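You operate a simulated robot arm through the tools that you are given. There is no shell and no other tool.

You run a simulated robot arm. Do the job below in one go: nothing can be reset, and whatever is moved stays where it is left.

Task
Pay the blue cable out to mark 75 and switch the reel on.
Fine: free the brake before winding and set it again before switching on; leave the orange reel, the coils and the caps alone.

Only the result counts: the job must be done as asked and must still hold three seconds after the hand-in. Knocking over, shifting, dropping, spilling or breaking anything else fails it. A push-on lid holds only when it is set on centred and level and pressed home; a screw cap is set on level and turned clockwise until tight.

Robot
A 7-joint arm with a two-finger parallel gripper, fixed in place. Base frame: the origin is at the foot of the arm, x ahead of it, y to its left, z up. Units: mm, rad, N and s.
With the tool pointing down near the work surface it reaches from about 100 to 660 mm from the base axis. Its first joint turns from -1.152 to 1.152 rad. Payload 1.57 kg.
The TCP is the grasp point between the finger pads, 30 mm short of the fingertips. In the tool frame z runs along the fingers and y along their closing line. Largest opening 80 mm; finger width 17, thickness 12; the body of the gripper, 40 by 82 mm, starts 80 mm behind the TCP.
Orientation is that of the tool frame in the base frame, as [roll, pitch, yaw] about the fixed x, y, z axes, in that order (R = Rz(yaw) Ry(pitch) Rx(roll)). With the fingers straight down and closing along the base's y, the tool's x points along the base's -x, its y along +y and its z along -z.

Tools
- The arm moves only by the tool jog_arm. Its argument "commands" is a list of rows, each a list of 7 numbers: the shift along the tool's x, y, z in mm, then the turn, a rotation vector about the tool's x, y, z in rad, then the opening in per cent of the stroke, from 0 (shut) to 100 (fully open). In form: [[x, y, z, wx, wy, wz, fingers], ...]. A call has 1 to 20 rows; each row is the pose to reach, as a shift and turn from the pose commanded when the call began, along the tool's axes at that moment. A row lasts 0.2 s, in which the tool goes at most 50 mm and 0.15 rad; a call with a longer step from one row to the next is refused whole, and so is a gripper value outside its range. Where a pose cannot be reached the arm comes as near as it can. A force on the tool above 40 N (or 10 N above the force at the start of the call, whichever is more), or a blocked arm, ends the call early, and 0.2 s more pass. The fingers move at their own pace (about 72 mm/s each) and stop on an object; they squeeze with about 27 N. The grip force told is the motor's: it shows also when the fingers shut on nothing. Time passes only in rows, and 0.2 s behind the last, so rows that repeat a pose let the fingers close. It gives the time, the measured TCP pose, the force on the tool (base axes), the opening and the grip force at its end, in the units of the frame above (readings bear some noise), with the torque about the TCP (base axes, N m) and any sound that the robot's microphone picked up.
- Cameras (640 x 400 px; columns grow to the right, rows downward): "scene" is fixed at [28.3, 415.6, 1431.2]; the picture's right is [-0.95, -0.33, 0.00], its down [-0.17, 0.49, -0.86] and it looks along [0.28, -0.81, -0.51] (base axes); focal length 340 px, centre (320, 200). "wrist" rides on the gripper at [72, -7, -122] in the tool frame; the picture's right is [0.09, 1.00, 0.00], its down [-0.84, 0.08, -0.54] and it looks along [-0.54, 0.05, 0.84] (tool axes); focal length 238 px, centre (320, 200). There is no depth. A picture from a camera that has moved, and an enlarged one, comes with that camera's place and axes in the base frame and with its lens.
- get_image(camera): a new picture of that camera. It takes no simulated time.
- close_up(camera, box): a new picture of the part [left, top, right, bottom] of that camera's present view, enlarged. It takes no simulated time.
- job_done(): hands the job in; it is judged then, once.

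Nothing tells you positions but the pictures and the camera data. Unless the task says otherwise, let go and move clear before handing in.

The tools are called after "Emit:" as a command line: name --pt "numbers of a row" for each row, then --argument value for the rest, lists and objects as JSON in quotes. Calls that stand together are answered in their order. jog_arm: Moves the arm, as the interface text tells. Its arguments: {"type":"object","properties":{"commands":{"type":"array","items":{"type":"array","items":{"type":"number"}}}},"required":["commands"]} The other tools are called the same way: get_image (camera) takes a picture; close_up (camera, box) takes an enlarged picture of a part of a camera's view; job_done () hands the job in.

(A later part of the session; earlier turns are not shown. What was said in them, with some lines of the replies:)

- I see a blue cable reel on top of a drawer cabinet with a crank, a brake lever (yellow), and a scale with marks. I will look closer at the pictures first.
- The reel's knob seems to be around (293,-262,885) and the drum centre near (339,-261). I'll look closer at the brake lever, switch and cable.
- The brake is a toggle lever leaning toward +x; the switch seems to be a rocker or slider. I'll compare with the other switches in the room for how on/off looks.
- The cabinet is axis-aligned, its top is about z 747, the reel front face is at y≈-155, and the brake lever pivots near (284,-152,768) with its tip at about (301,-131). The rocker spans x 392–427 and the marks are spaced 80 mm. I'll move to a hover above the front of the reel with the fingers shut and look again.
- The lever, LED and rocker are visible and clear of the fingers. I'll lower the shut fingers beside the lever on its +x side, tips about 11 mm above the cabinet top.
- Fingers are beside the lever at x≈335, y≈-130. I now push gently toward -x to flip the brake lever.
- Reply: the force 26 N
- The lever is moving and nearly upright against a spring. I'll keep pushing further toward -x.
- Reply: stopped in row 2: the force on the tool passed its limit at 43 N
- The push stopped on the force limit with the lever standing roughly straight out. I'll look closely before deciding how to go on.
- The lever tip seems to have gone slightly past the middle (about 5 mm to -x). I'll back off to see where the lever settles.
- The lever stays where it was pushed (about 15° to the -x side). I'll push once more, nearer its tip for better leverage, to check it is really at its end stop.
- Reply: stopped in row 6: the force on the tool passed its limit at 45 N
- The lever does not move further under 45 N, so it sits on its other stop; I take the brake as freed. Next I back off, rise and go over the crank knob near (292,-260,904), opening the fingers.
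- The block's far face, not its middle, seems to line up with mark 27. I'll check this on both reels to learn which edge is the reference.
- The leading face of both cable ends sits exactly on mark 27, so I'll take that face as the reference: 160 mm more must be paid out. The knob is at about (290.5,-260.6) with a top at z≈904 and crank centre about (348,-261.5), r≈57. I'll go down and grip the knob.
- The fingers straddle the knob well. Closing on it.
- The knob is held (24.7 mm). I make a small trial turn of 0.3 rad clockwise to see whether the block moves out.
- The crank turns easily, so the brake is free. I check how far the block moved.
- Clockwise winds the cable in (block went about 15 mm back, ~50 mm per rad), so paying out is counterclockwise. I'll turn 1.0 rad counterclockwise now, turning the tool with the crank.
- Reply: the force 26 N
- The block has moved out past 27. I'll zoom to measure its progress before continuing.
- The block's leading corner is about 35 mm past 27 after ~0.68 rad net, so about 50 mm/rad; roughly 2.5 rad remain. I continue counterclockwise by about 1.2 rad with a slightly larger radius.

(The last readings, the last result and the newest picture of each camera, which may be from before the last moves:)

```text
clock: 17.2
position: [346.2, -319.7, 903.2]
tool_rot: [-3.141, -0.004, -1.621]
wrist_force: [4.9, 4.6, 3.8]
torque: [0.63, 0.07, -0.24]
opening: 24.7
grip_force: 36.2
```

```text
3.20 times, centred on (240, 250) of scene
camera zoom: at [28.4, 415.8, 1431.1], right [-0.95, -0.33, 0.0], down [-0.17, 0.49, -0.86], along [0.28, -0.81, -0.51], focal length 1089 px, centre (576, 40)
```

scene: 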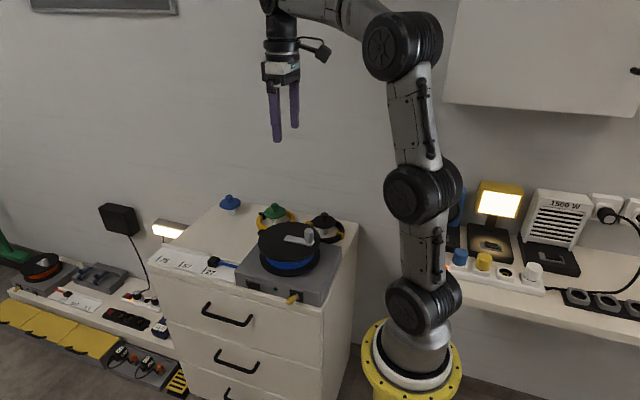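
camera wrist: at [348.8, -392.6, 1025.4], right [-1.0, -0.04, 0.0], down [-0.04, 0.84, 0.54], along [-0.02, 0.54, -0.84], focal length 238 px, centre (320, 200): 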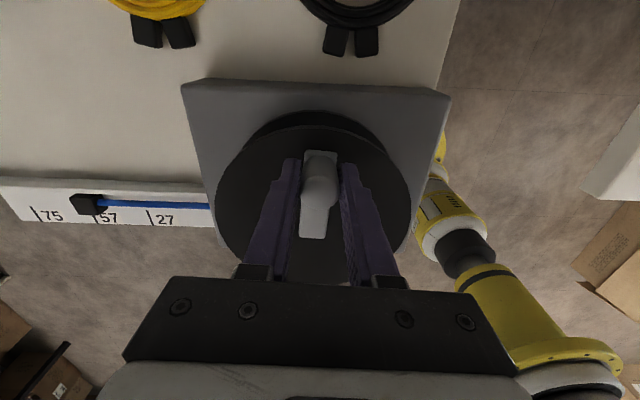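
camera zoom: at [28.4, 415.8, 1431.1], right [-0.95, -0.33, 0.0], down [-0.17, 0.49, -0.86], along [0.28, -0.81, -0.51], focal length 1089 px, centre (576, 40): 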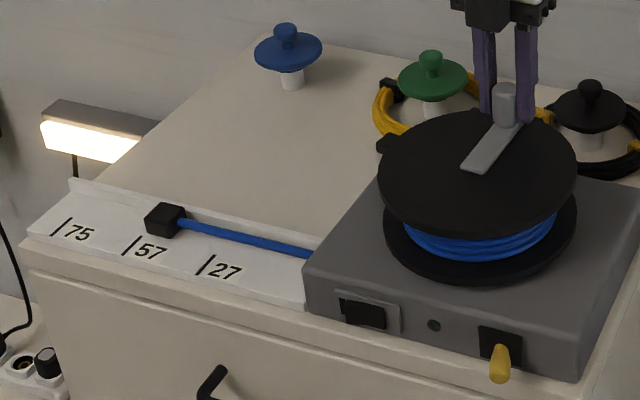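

The block is now about at mark 57 (≈76 mm out). The wrist view also shows the scale well; I continue about 1.1 rad more counterclockwise.

Emit:
jog_arm --pt "-0.89 -6.97 0 0 0 -0.12 0" --pt "-2.13 -13.82 0 0 0 -0.24 0" --pt "-4.19 -20.46 0 0 0 -0.36 0" --pt "-7.03 -26.81 0 0 0 -0.48 0" --pt "-10.61 -32.78 0 0 0 -0.6 0" --pt "-14.87 -38.27 0 0 0 -0.72 0" --pt "-19.77 -43.22 0 0 0 -0.84 0" --pt "-25.2 -47.54 0 0 0 -0.96 0" --pt "-31.13 -51.19 0 0 0 -1.08 0" --pt "-31.13 -51.19 0 0 0 -1.08 0"

Emit:
get_image --camera "wrist"

Emit:
close_up --camera "scene" --box '[140, 200, 340, 300]'

```text
clock: 19.2
position: [407.4, -259.6, 897.4]
tool_rot: [3.095, -0.02, -0.627]
wrist_force: [-8.5, -0.5, 6.0]
torque: [0.99, -0.53, 0.07]
opening: 25.4
grip_force: 36.5
out of reach, approached as far as the arm can: row 8, 9, 10
stopped in row 10: the force on the tool passed its limit at 67 N (the readings are from after the stop); the commanded pose is now the measured one
```

```text
taken
camera wrist: at [470.0, -290.7, 1019.9], right [-0.51, -0.86, 0.05], down [-0.72, 0.45, 0.53], along [-0.48, 0.23, -0.85], focal length 238 px, centre (320, 200)
```

wrist: 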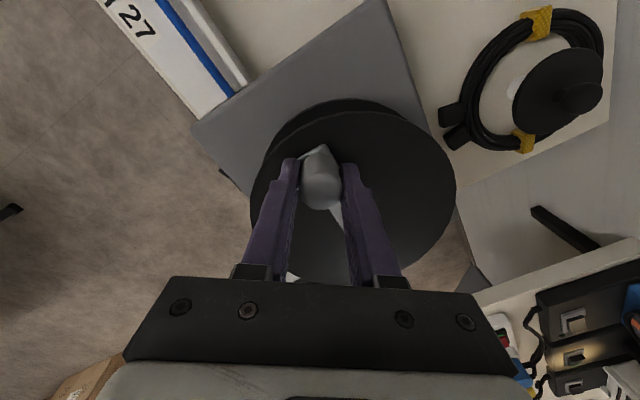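

```text
3.20 times, centred on (240, 250) of scene
camera zoom: at [28.0, 415.6, 1431.2], right [-0.95, -0.33, 0.0], down [-0.17, 0.49, -0.86], along [0.28, -0.81, -0.51], focal length 1089 px, centre (576, 40)
```

zoom: 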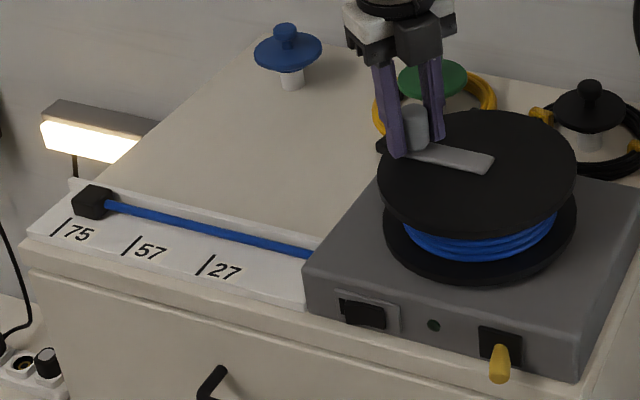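

The arm hit an orientation limit and dragged the crank on to the far side; the knob is still held. I check where the block is now.

Emit:
close_up --camera "scene" --box '[140, 240, 220, 290]'

Emit:
close_up --camera "wrist" --box '[220, 80, 476, 240]'

Emit:
close_up --camera "scene" --box '[230, 190, 350, 300]'

```text
8.00 times, centred on (180, 265) of scene
camera zoom: at [28.0, 415.6, 1431.2], right [-0.95, -0.33, 0.0], down [-0.17, 0.49, -0.86], along [0.28, -0.81, -0.51], focal length 2724 px, centre (1440, -320)
```

zoom: 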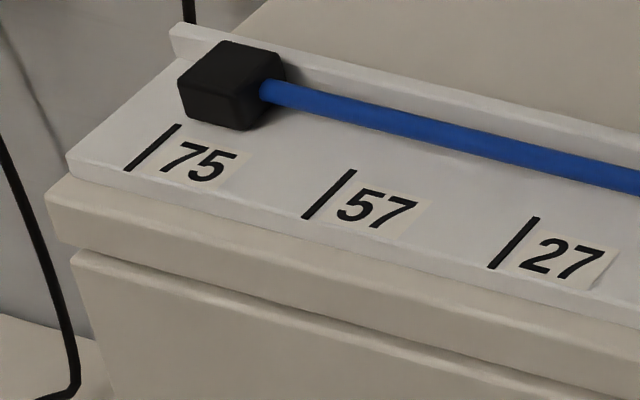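

```text
2.50 times, centred on (348, 160) of wrist
camera zoom: at [470.0, -290.7, 1019.9], right [-0.51, -0.86, 0.05], down [-0.72, 0.45, 0.53], along [-0.48, 0.23, -0.85], focal length 596 px, centre (250, 300)
```

zoom: 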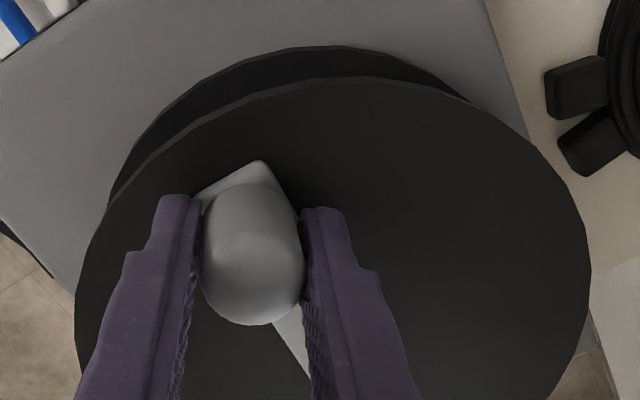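

```text
3.64 times, centred on (290, 245) of scene
camera zoom: at [28.0, 415.6, 1431.2], right [-0.95, -0.33, 0.0], down [-0.17, 0.49, -0.86], along [0.28, -0.81, -0.51], focal length 1238 px, centre (429, 36)
```

zoom: 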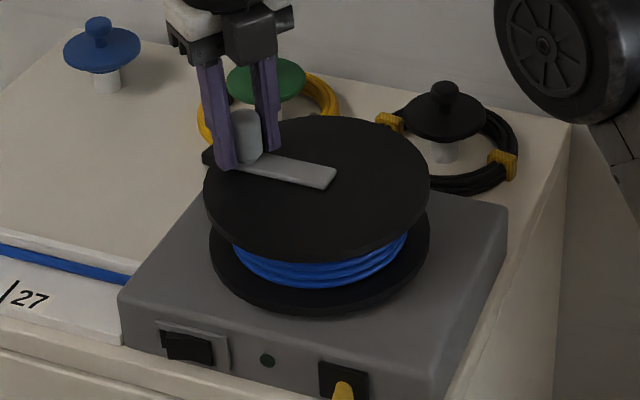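

The leading face of the block lies right on mark 75. Let me zoom in further to confirm before I let go of the knob.

Emit:
close_up --camera "scene" --box '[148, 238, 188, 263]'

Emit:
jog_arm --pt "0 0 0 0 0 0 40" --pt "0 0 0 0 0 0 50" --pt "0 0 0 0 0 0 50"

Emit:
close_up --camera "scene" --box '[148, 238, 188, 263]'

Emit:
get_image --camera "wrist"

```text
16.00 times, centred on (168, 250) of scene
camera zoom: at [28.0, 415.6, 1431.2], right [-0.95, -0.33, 0.0], down [-0.17, 0.49, -0.86], along [0.28, -0.81, -0.51], focal length 5447 px, centre (2752, -608)
```

zoom: 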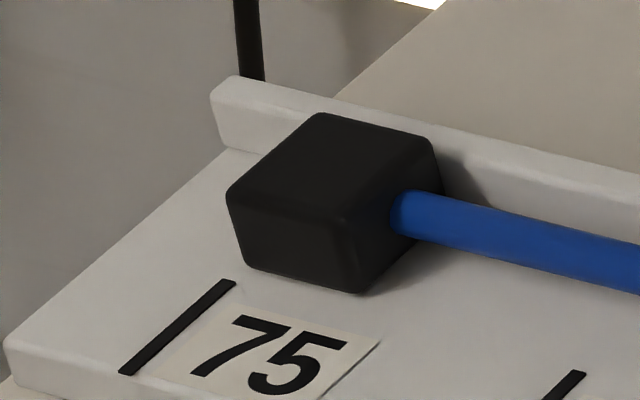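

```text
clock: 20.1
position: [408.5, -259.0, 896.9]
tool_rot: [3.095, -0.021, -0.626]
wrist_force: [0.3, 0.1, -0.5]
torque: [0.0, -0.02, 0.01]
opening: 39.8
grip_force: 0.1
```

```text
16.00 times, centred on (168, 250) of scene
camera zoom: at [28.3, 415.6, 1431.2], right [-0.95, -0.33, 0.0], down [-0.17, 0.49, -0.86], along [0.28, -0.81, -0.51], focal length 5447 px, centre (2752, -608)
```

zoom: 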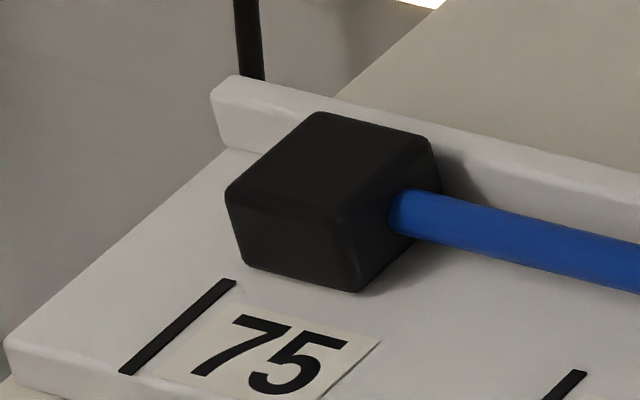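

```text
taken
camera wrist: at [470.9, -290.2, 1019.4], right [-0.51, -0.86, 0.05], down [-0.72, 0.45, 0.53], along [-0.48, 0.23, -0.85], focal length 238 px, centre (320, 200)
```

wrist: 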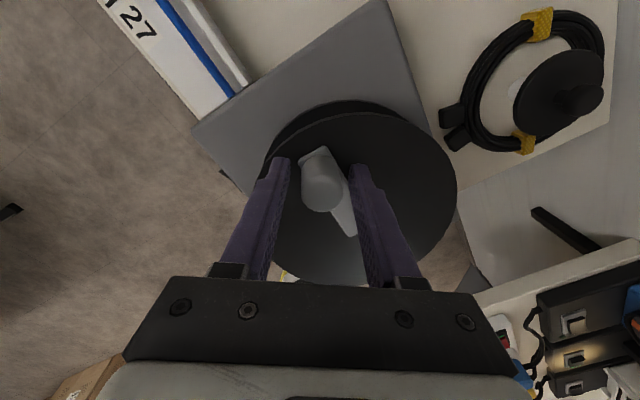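

After release the block still stands with its leading face on mark 75 (within about 1–2 mm). I lift straight off the knob, level the tool, and then turn back.

Emit:
jog_arm --pt "0 0 -10 0 0 0 50" --pt "0 0 -30 0 0 0 50" --pt "0 0 -60 0 0 0 50" --pt "0 0 -90 0.023 -0.011 0 50" --pt "0 0 -100 0.0464 -0.0212 0 50" --pt "0 0 -100 0.0464 -0.0212 0 50"

Emit:
close_up --camera "scene" --box '[148, 238, 188, 263]'

Emit:
get_image --camera "scene"

```text
clock: 21.4
position: [416.0, -238.5, 995.3]
tool_rot: [3.13, -0.001, -0.639]
wrist_force: [0.1, -0.5, -0.2]
torque: [0.01, -0.01, 0.02]
opening: 39.9
grip_force: 0.2
out of reach, approached as far as the arm can: row 4, 5, 6
```

```text
16.00 times, centred on (168, 250) of scene
camera zoom: at [28.3, 415.6, 1431.2], right [-0.95, -0.33, 0.0], down [-0.17, 0.49, -0.86], along [0.28, -0.81, -0.51], focal length 5447 px, centre (2752, -608)
```

zoom: 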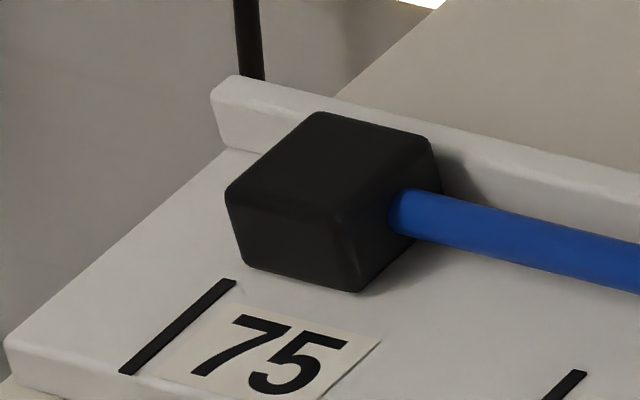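

```text
taken
```

scene: 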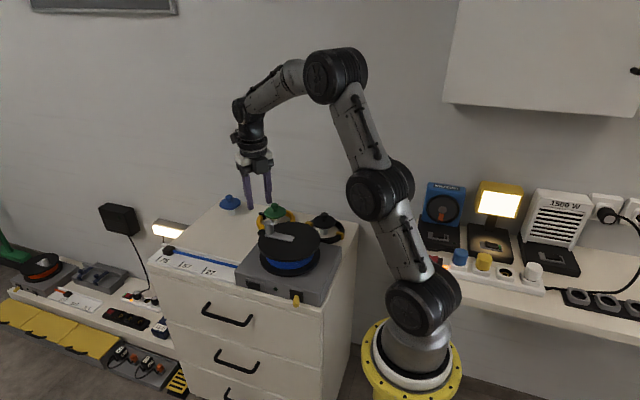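

The block is still at mark 75 with the knob released. I now swing the tool back to its normal heading while moving toward the lever's -x side at safe height.

Emit:
jog_arm --pt "-11 0.6 0 0 0 0.139 50" --pt "-22 1.1 0 0 0 0.278 50" --pt "-33 1.7 0 0 0 0.417 30" --pt "-44 2.3 0 0 0 0.556 0" --pt "-55 2.9 0 0 0 0.695 0" --pt "-66 3.4 0 0 0 0.834 0" --pt "-77 4 0 0 0 0.973 0" --pt "-88.5 4.6 0 0 0 1.112 0" --pt "-99.5 5.1 0 0 0 1.251 0" --pt "-110.6 5.7 0 0 0 1.39 0" --pt "-121.7 6.3 0 0 0 1.529 0" --pt "-132.7 6.9 0 0 0 1.668 0" --pt "-143.8 7.4 0 0 0 1.807 0" --pt "-154.8 8 0 0 0 1.946 0" --pt "-165.9 8.6 0 0 0 2.085 0" --pt "-177 9.2 0 0 0 2.224 0" --pt "-188 9.7 0 0 0 2.363 0" --pt "-199.1 10.3 0 0 0 2.5026 0" --pt "-199.1 10.3 0 0 0 2.5026 0"

Emit:
get_image --camera "wrist"

```text
clock: 25.4
position: [249.8, -131.4, 995.7]
tool_rot: [-3.141, 0.001, -3.131]
wrist_force: [0.1, 0.3, -0.2]
torque: [0.0, 0.02, -0.01]
opening: 0.0
grip_force: 21.6
```

```text
taken
camera wrist: at [177.4, -138.7, 1117.1], right [-0.1, 0.99, 0.0], down [0.84, 0.09, 0.54], along [0.54, 0.06, -0.84], focal length 238 px, centre (320, 200)
```

wrist: 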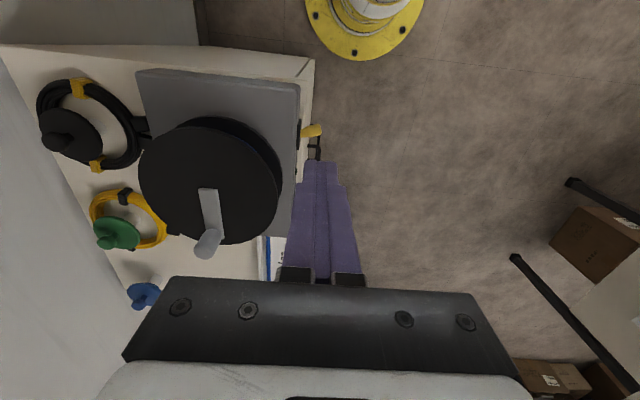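

Tool is level with normal heading. I lower the shut fingers on the lever's -x side.

Emit:
jog_arm --pt "4 3.4 45 0 0 0 0" --pt "4 3.4 90 0 0 0 0" --pt "4 3.4 135 0 0 0 0" --pt "4 3.4 175 0 0 0 0" --pt "4 3.4 198 0 0 0 0" --pt "4 3.4 208.5 0 0 0 0" --pt "4 3.4 208.5 0 0 0 0"

Emit:
get_image --camera "wrist"

Emit:
close_up --camera "scene" --box '[278, 275, 342, 315]'

```text
clock: 27.1
position: [246.6, -129.3, 785.5]
tool_rot: [-3.141, 0.001, -3.128]
wrist_force: [-0.5, 0.2, 0.6]
torque: [0.02, -0.02, 0.01]
opening: 0.1
grip_force: 21.3
```

```text
taken
camera wrist: at [174.2, -136.2, 906.8], right [-0.11, 0.99, 0.0], down [0.84, 0.09, 0.54], along [0.54, 0.06, -0.84], focal length 238 px, centre (320, 200)
```

wrist: 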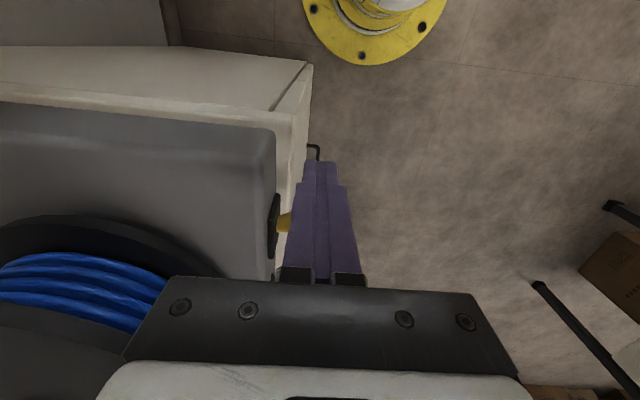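

```text
10.00 times, centred on (310, 295) of scene
camera zoom: at [28.3, 415.6, 1431.2], right [-0.95, -0.33, 0.0], down [-0.17, 0.49, -0.86], along [0.28, -0.81, -0.51], focal length 3404 px, centre (420, -750)
```

zoom: 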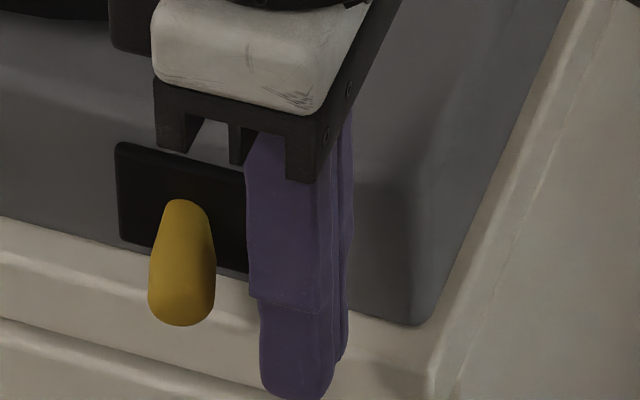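

I push the lever back toward +x to set the brake again.

Emit:
jog_arm --pt "-9 0 0 0 0 0 0" --pt "-15 0 0 0 0 0 0" --pt "-20 0 0 0 0 0 0" --pt "-25 0 0 0 0 0 0" --pt "-30 0 0 0 0 0 0" --pt "-34 0 0 0 0 0 0" --pt "-38 0 0 0 0 0 0" --pt "-42 0 0 0 0 0 0" --pt "-45 0 0 0 0 0 0" --pt "-45 0 0 0 0 0 0"

Emit:
get_image --camera "wrist"

Emit:
close_up --camera "scene" --box '[278, 275, 342, 315]'

```text
clock: 29.1
position: [281.7, -123.5, 784.7]
tool_rot: [3.133, -0.022, -3.13]
wrist_force: [-3.3, 0.4, 1.1]
torque: [-0.02, -0.01, -0.01]
opening: 0.0
grip_force: 21.6
stopped in row 10: the force on the tool passed its limit at 44 N (the readings are from after the stop); the commanded pose is now the measured one
```

```text
taken
camera wrist: at [212.8, -133.3, 907.6], right [-0.1, 0.99, 0.01], down [0.85, 0.08, 0.53], along [0.52, 0.06, -0.85], focal length 238 px, centre (320, 200)
```

wrist: 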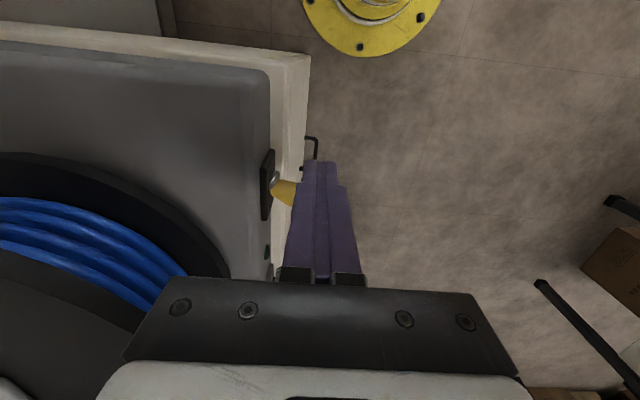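

```text
10.00 times, centred on (310, 295) of scene
camera zoom: at [28.2, 415.6, 1431.2], right [-0.95, -0.33, 0.0], down [-0.17, 0.49, -0.86], along [0.28, -0.81, -0.51], focal length 3404 px, centre (420, -750)
```

zoom: 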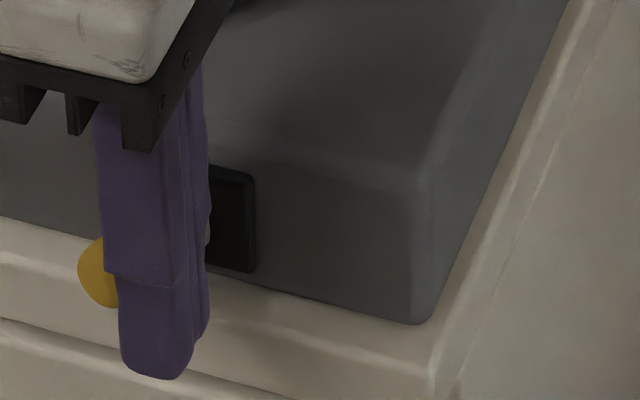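

The lever is back at its original position (set). I back off, rise a little, swing out in front and move toward the rocker switch.

Emit:
jog_arm --pt "12 0 0 0 0 0 0" --pt "25 0 -1 -0.008 -0.022 0 0" --pt "25 0 -40 -0.008 -0.022 0 0" --pt "25 10 -75 -0.008 -0.022 0 0" --pt "5 35 -75 -0.008 -0.022 0 0" --pt "-40 35 -75 -0.008 -0.022 0 0" --pt "-85 35 -75 -0.008 -0.022 0 0" --pt "-130 35 -75 -0.008 -0.022 0 0" --pt "-141 35 -75 -0.008 -0.022 0 0" --pt "-141 35 -75 -0.008 -0.022 0 0"

Emit:
get_image --camera "wrist"

Emit:
close_up --camera "scene" --box '[230, 250, 326, 310]'

Emit:
close_up --camera "scene" --box '[148, 238, 188, 263]'

```text
clock: 31.3
position: [423.4, -89.3, 858.6]
tool_rot: [3.127, 0.004, -3.131]
wrist_force: [-0.2, 0.3, 0.4]
torque: [0.01, -0.01, -0.01]
opening: 0.2
grip_force: 21.6
```

```text
taken
camera wrist: at [351.2, -99.4, 979.0], right [-0.1, 0.99, 0.02], down [0.83, 0.08, 0.55], along [0.54, 0.07, -0.84], focal length 238 px, centre (320, 200)
```

wrist: 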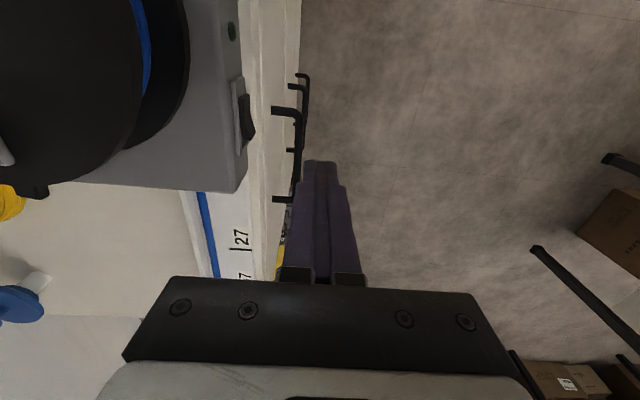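

```text
6.67 times, centred on (278, 280) of scene
camera zoom: at [28.3, 415.6, 1431.2], right [-0.95, -0.33, 0.0], down [-0.17, 0.49, -0.86], along [0.28, -0.81, -0.51], focal length 2270 px, centre (600, -333)
```

zoom: 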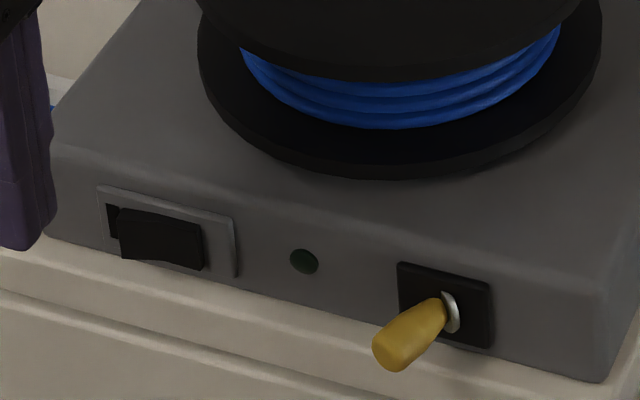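

```text
16.00 times, centred on (168, 250) of scene
camera zoom: at [28.3, 415.6, 1431.2], right [-0.95, -0.33, 0.0], down [-0.17, 0.49, -0.86], along [0.28, -0.81, -0.51], focal length 5447 px, centre (2752, -608)
```

zoom: 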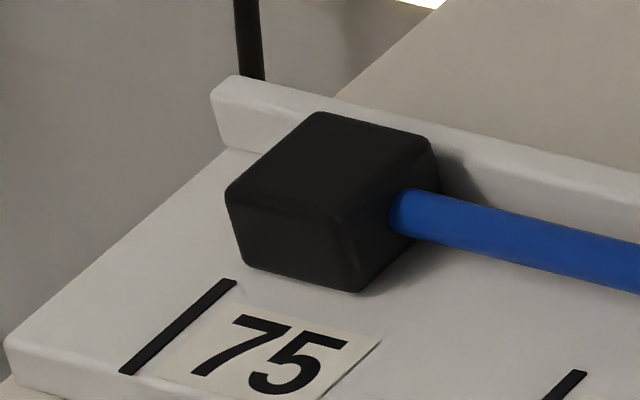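

The brake is set as at the start, and the block is still at 75. I zoom on the rocker in the wrist view to aim the press.

Emit:
close_up --camera "wrist" --box '[208, 70, 304, 130]'

Emit:
close_up --camera "wrist" --box '[208, 90, 304, 150]'

```text
6.67 times, centred on (256, 100) of wrist
camera zoom: at [351.2, -99.4, 979.0], right [-0.1, 0.99, 0.02], down [0.83, 0.08, 0.55], along [0.54, 0.07, -0.84], focal length 1589 px, centre (747, 867)
```

zoom: 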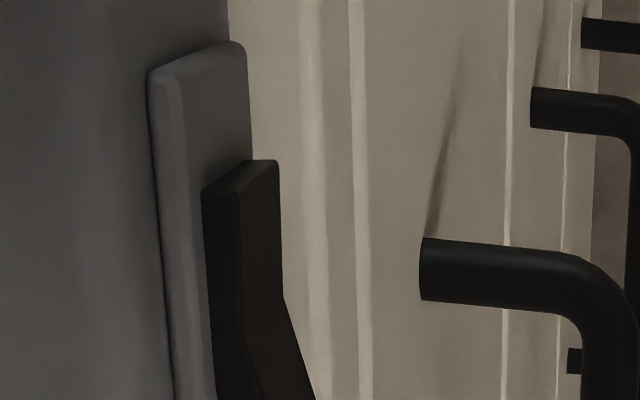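

```text
6.67 times, centred on (256, 120) of wrist
camera zoom: at [351.2, -99.4, 979.0], right [-0.1, 0.99, 0.02], down [0.83, 0.08, 0.55], along [0.54, 0.07, -0.84], focal length 1589 px, centre (747, 733)
```

zoom: 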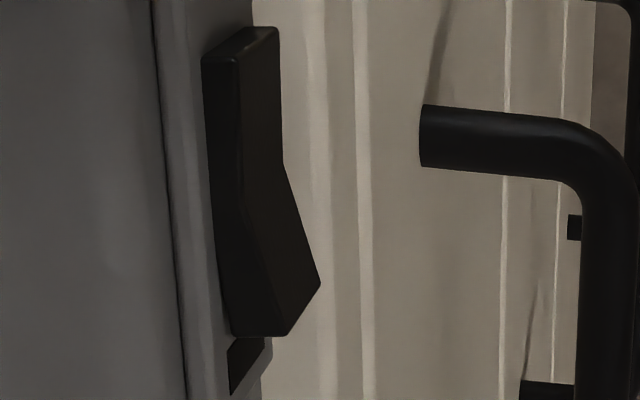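

The rocker's raised end is at about (424,-147) beside the indicator window. I lower the shut fingers in front of it, then press toward -y.

Emit:
jog_arm --pt "-0.5 0 35 0.0146 0.004 -0.01 0" --pt "-0.5 0 60 0.0146 0.004 -0.01 0" --pt "-0.5 0 71 0.0146 0.004 -0.01 0" --pt "-0.5 -15 71 0.0146 0.004 -0.01 0" --pt "-0.5 -28 71 0.0146 0.004 -0.01 0" --pt "-0.5 -36 71 0.0146 0.004 -0.01 0" --pt "-0.5 -36 71 0.0146 0.004 -0.01 0"

Emit:
close_up --camera "wrist" --box '[208, 90, 368, 190]'

Emit:
close_up --camera "scene" --box '[230, 250, 326, 310]'

```text
clock: 32.9
position: [424.1, -124.5, 785.8]
tool_rot: [3.141, 0.0, -3.121]
wrist_force: [-0.8, 0.1, -0.1]
torque: [0.03, 0.01, -0.03]
opening: 0.0
grip_force: 21.6
```

```text
4.00 times, centred on (288, 140) of wrist
camera zoom: at [352.7, -133.3, 907.2], right [-0.11, 0.99, 0.0], down [0.83, 0.09, 0.54], along [0.54, 0.06, -0.84], focal length 953 px, centre (448, 440)
```

zoom: 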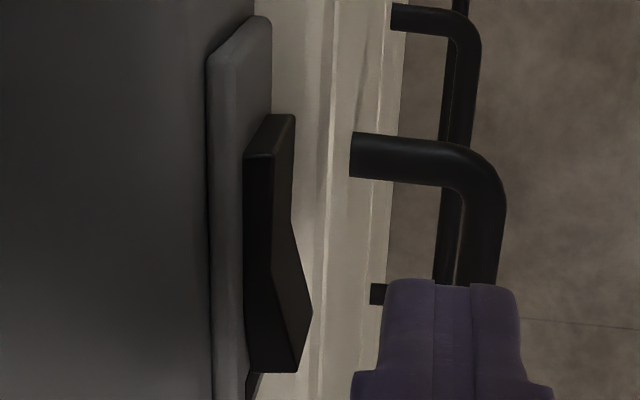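

```text
6.67 times, centred on (278, 280) of scene
camera zoom: at [28.3, 415.6, 1431.2], right [-0.95, -0.33, 0.0], down [-0.17, 0.49, -0.86], along [0.28, -0.81, -0.51], focal length 2270 px, centre (600, -333)
```

zoom: 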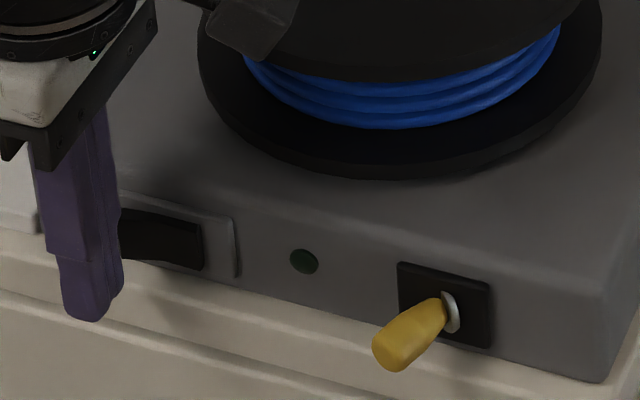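

The fingertips are in front of the raised end. Now I press gently toward -y.

Emit:
jog_arm --pt "0 -5 0 0 0 0 0" --pt "0 -9 0 0 0 0 0" --pt "0 -12 0 0 0 0 0" --pt "0 -14 0 0 0 0 0" --pt "0 -16 0 0 0 0 0" --pt "0 -18 0 0 0 0 0" --pt "0 -18 0 0 0 0 0"

Emit:
close_up --camera "wrist" --box '[208, 90, 368, 190]'

Emit:
close_up --camera "scene" --box '[230, 250, 326, 310]'

```text
clock: 34.5
position: [426.1, -139.9, 785.7]
tool_rot: [3.139, -0.001, -3.12]
wrist_force: [-1.1, 14.3, 3.9]
torque: [0.07, 0.03, -0.12]
opening: 0.0
grip_force: 21.8
heard: click
```

```text
4.00 times, centred on (288, 140) of wrist
camera zoom: at [354.6, -149.7, 907.5], right [-0.11, 0.99, 0.0], down [0.84, 0.09, 0.54], along [0.54, 0.06, -0.84], focal length 953 px, centre (448, 440)
```

zoom: 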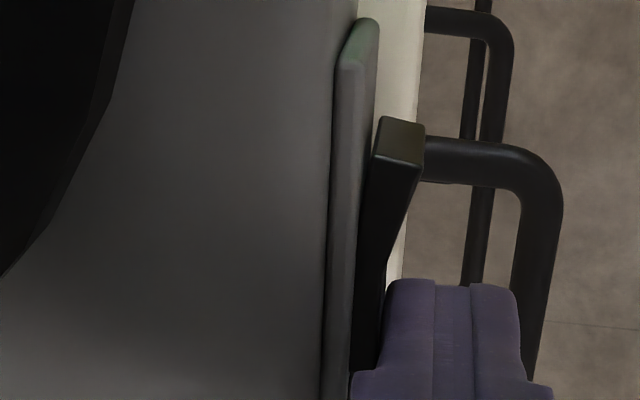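

```text
6.67 times, centred on (278, 280) of scene
camera zoom: at [28.2, 416.0, 1431.1], right [-0.95, -0.33, 0.0], down [-0.17, 0.49, -0.86], along [0.28, -0.81, -0.51], focal length 2270 px, centre (600, -333)
```

zoom: 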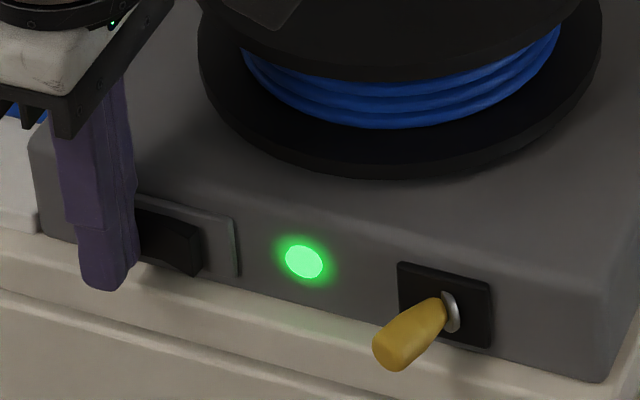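

The switch clicked and the indicator lamp is lit green. I back away, rise clear and check everything once more.

Emit:
jog_arm --pt "0 10 0 0 0 0 0" --pt "0 35 0 0 0 0 0" --pt "0 60 -20 0 0 0 0" --pt "0 60 -65 0 0 0 0" --pt "0 60 -110 0 0 0 0" --pt "0 60 -155 0 0 0 0" --pt "0 60 -200 0 0 0 0" --pt "0 60 -240 0 0 0 0" --pt "0 60 -240 0 0 0 0"

Emit:
close_up --camera "scene" --box '[230, 250, 326, 310]'

Emit:
close_up --camera "scene" --box '[148, 238, 188, 263]'

Emit:
get_image --camera "scene"

```text
clock: 36.5
position: [424.0, -81.6, 1027.2]
tool_rot: [3.141, -0.002, -3.121]
wrist_force: [0.6, -0.7, -1.2]
torque: [0.03, 0.0, 0.01]
opening: 0.3
grip_force: 21.7
```

```text
6.67 times, centred on (278, 280) of scene
camera zoom: at [28.3, 415.6, 1431.2], right [-0.95, -0.33, 0.0], down [-0.17, 0.49, -0.86], along [0.28, -0.81, -0.51], focal length 2270 px, centre (600, -333)
```

zoom: 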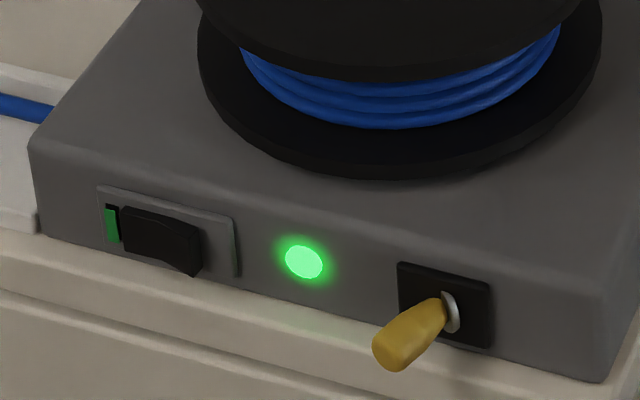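

```text
16.00 times, centred on (168, 250) of scene
camera zoom: at [28.3, 415.6, 1431.2], right [-0.95, -0.33, 0.0], down [-0.17, 0.49, -0.86], along [0.28, -0.81, -0.51], focal length 5447 px, centre (2752, -608)
```

zoom: 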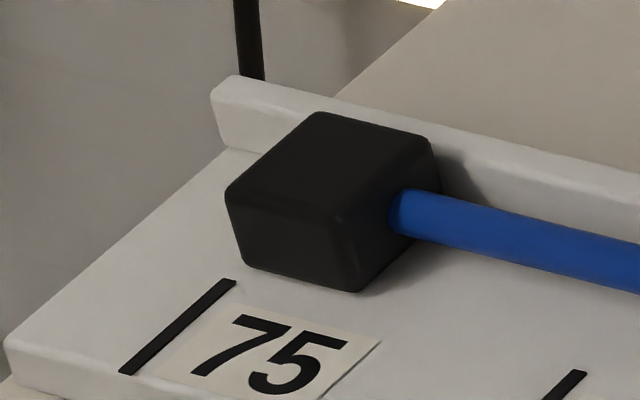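

```text
taken
```

scene: 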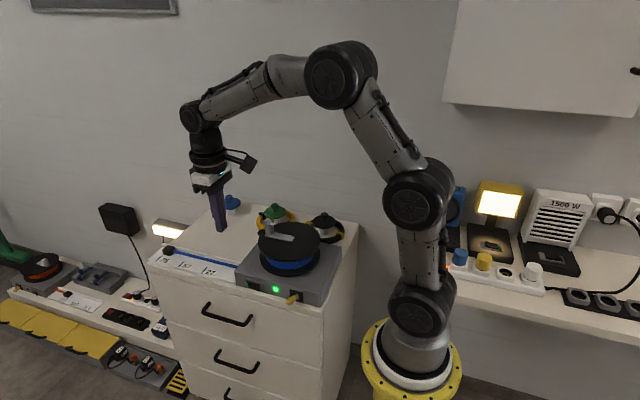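

The indicator is lit, the rocker shows green, the brake lever is back at its set position and the cable's leading face stands at mark 75. Nothing else has moved and the arm is clear, so I hand in.

Emit:
job_done

```text
The job is handed in.
```

The blue cable is paid out to mark 75, the brake is set again and the reel is switched on. The job is handed in; I have not seen the judging result.

- **Cable:** The front face of the cable's end block sits about 1–2 mm past the 75 line. I took that face as the reference because it lined up with mark 27 on both reels at the start.
- **Brake:** I pushed the lever to its other stop before winding. Before switching on I pushed it back, and it ended where it started.
- **Switch:** It clicked when pressed. The indicator lamp is lit green and the rocker's window shows green.
- **Winding:** My first small turn went the wrong way and wound in about 15 mm before I reversed. Near the end the arm ran out of reach and dragged the crank the last part of the way, with the force peaking at 67 N. I saw no damage afterwards.

The orange reel, the coils and the caps were not touched, and the arm is clear of the reel.
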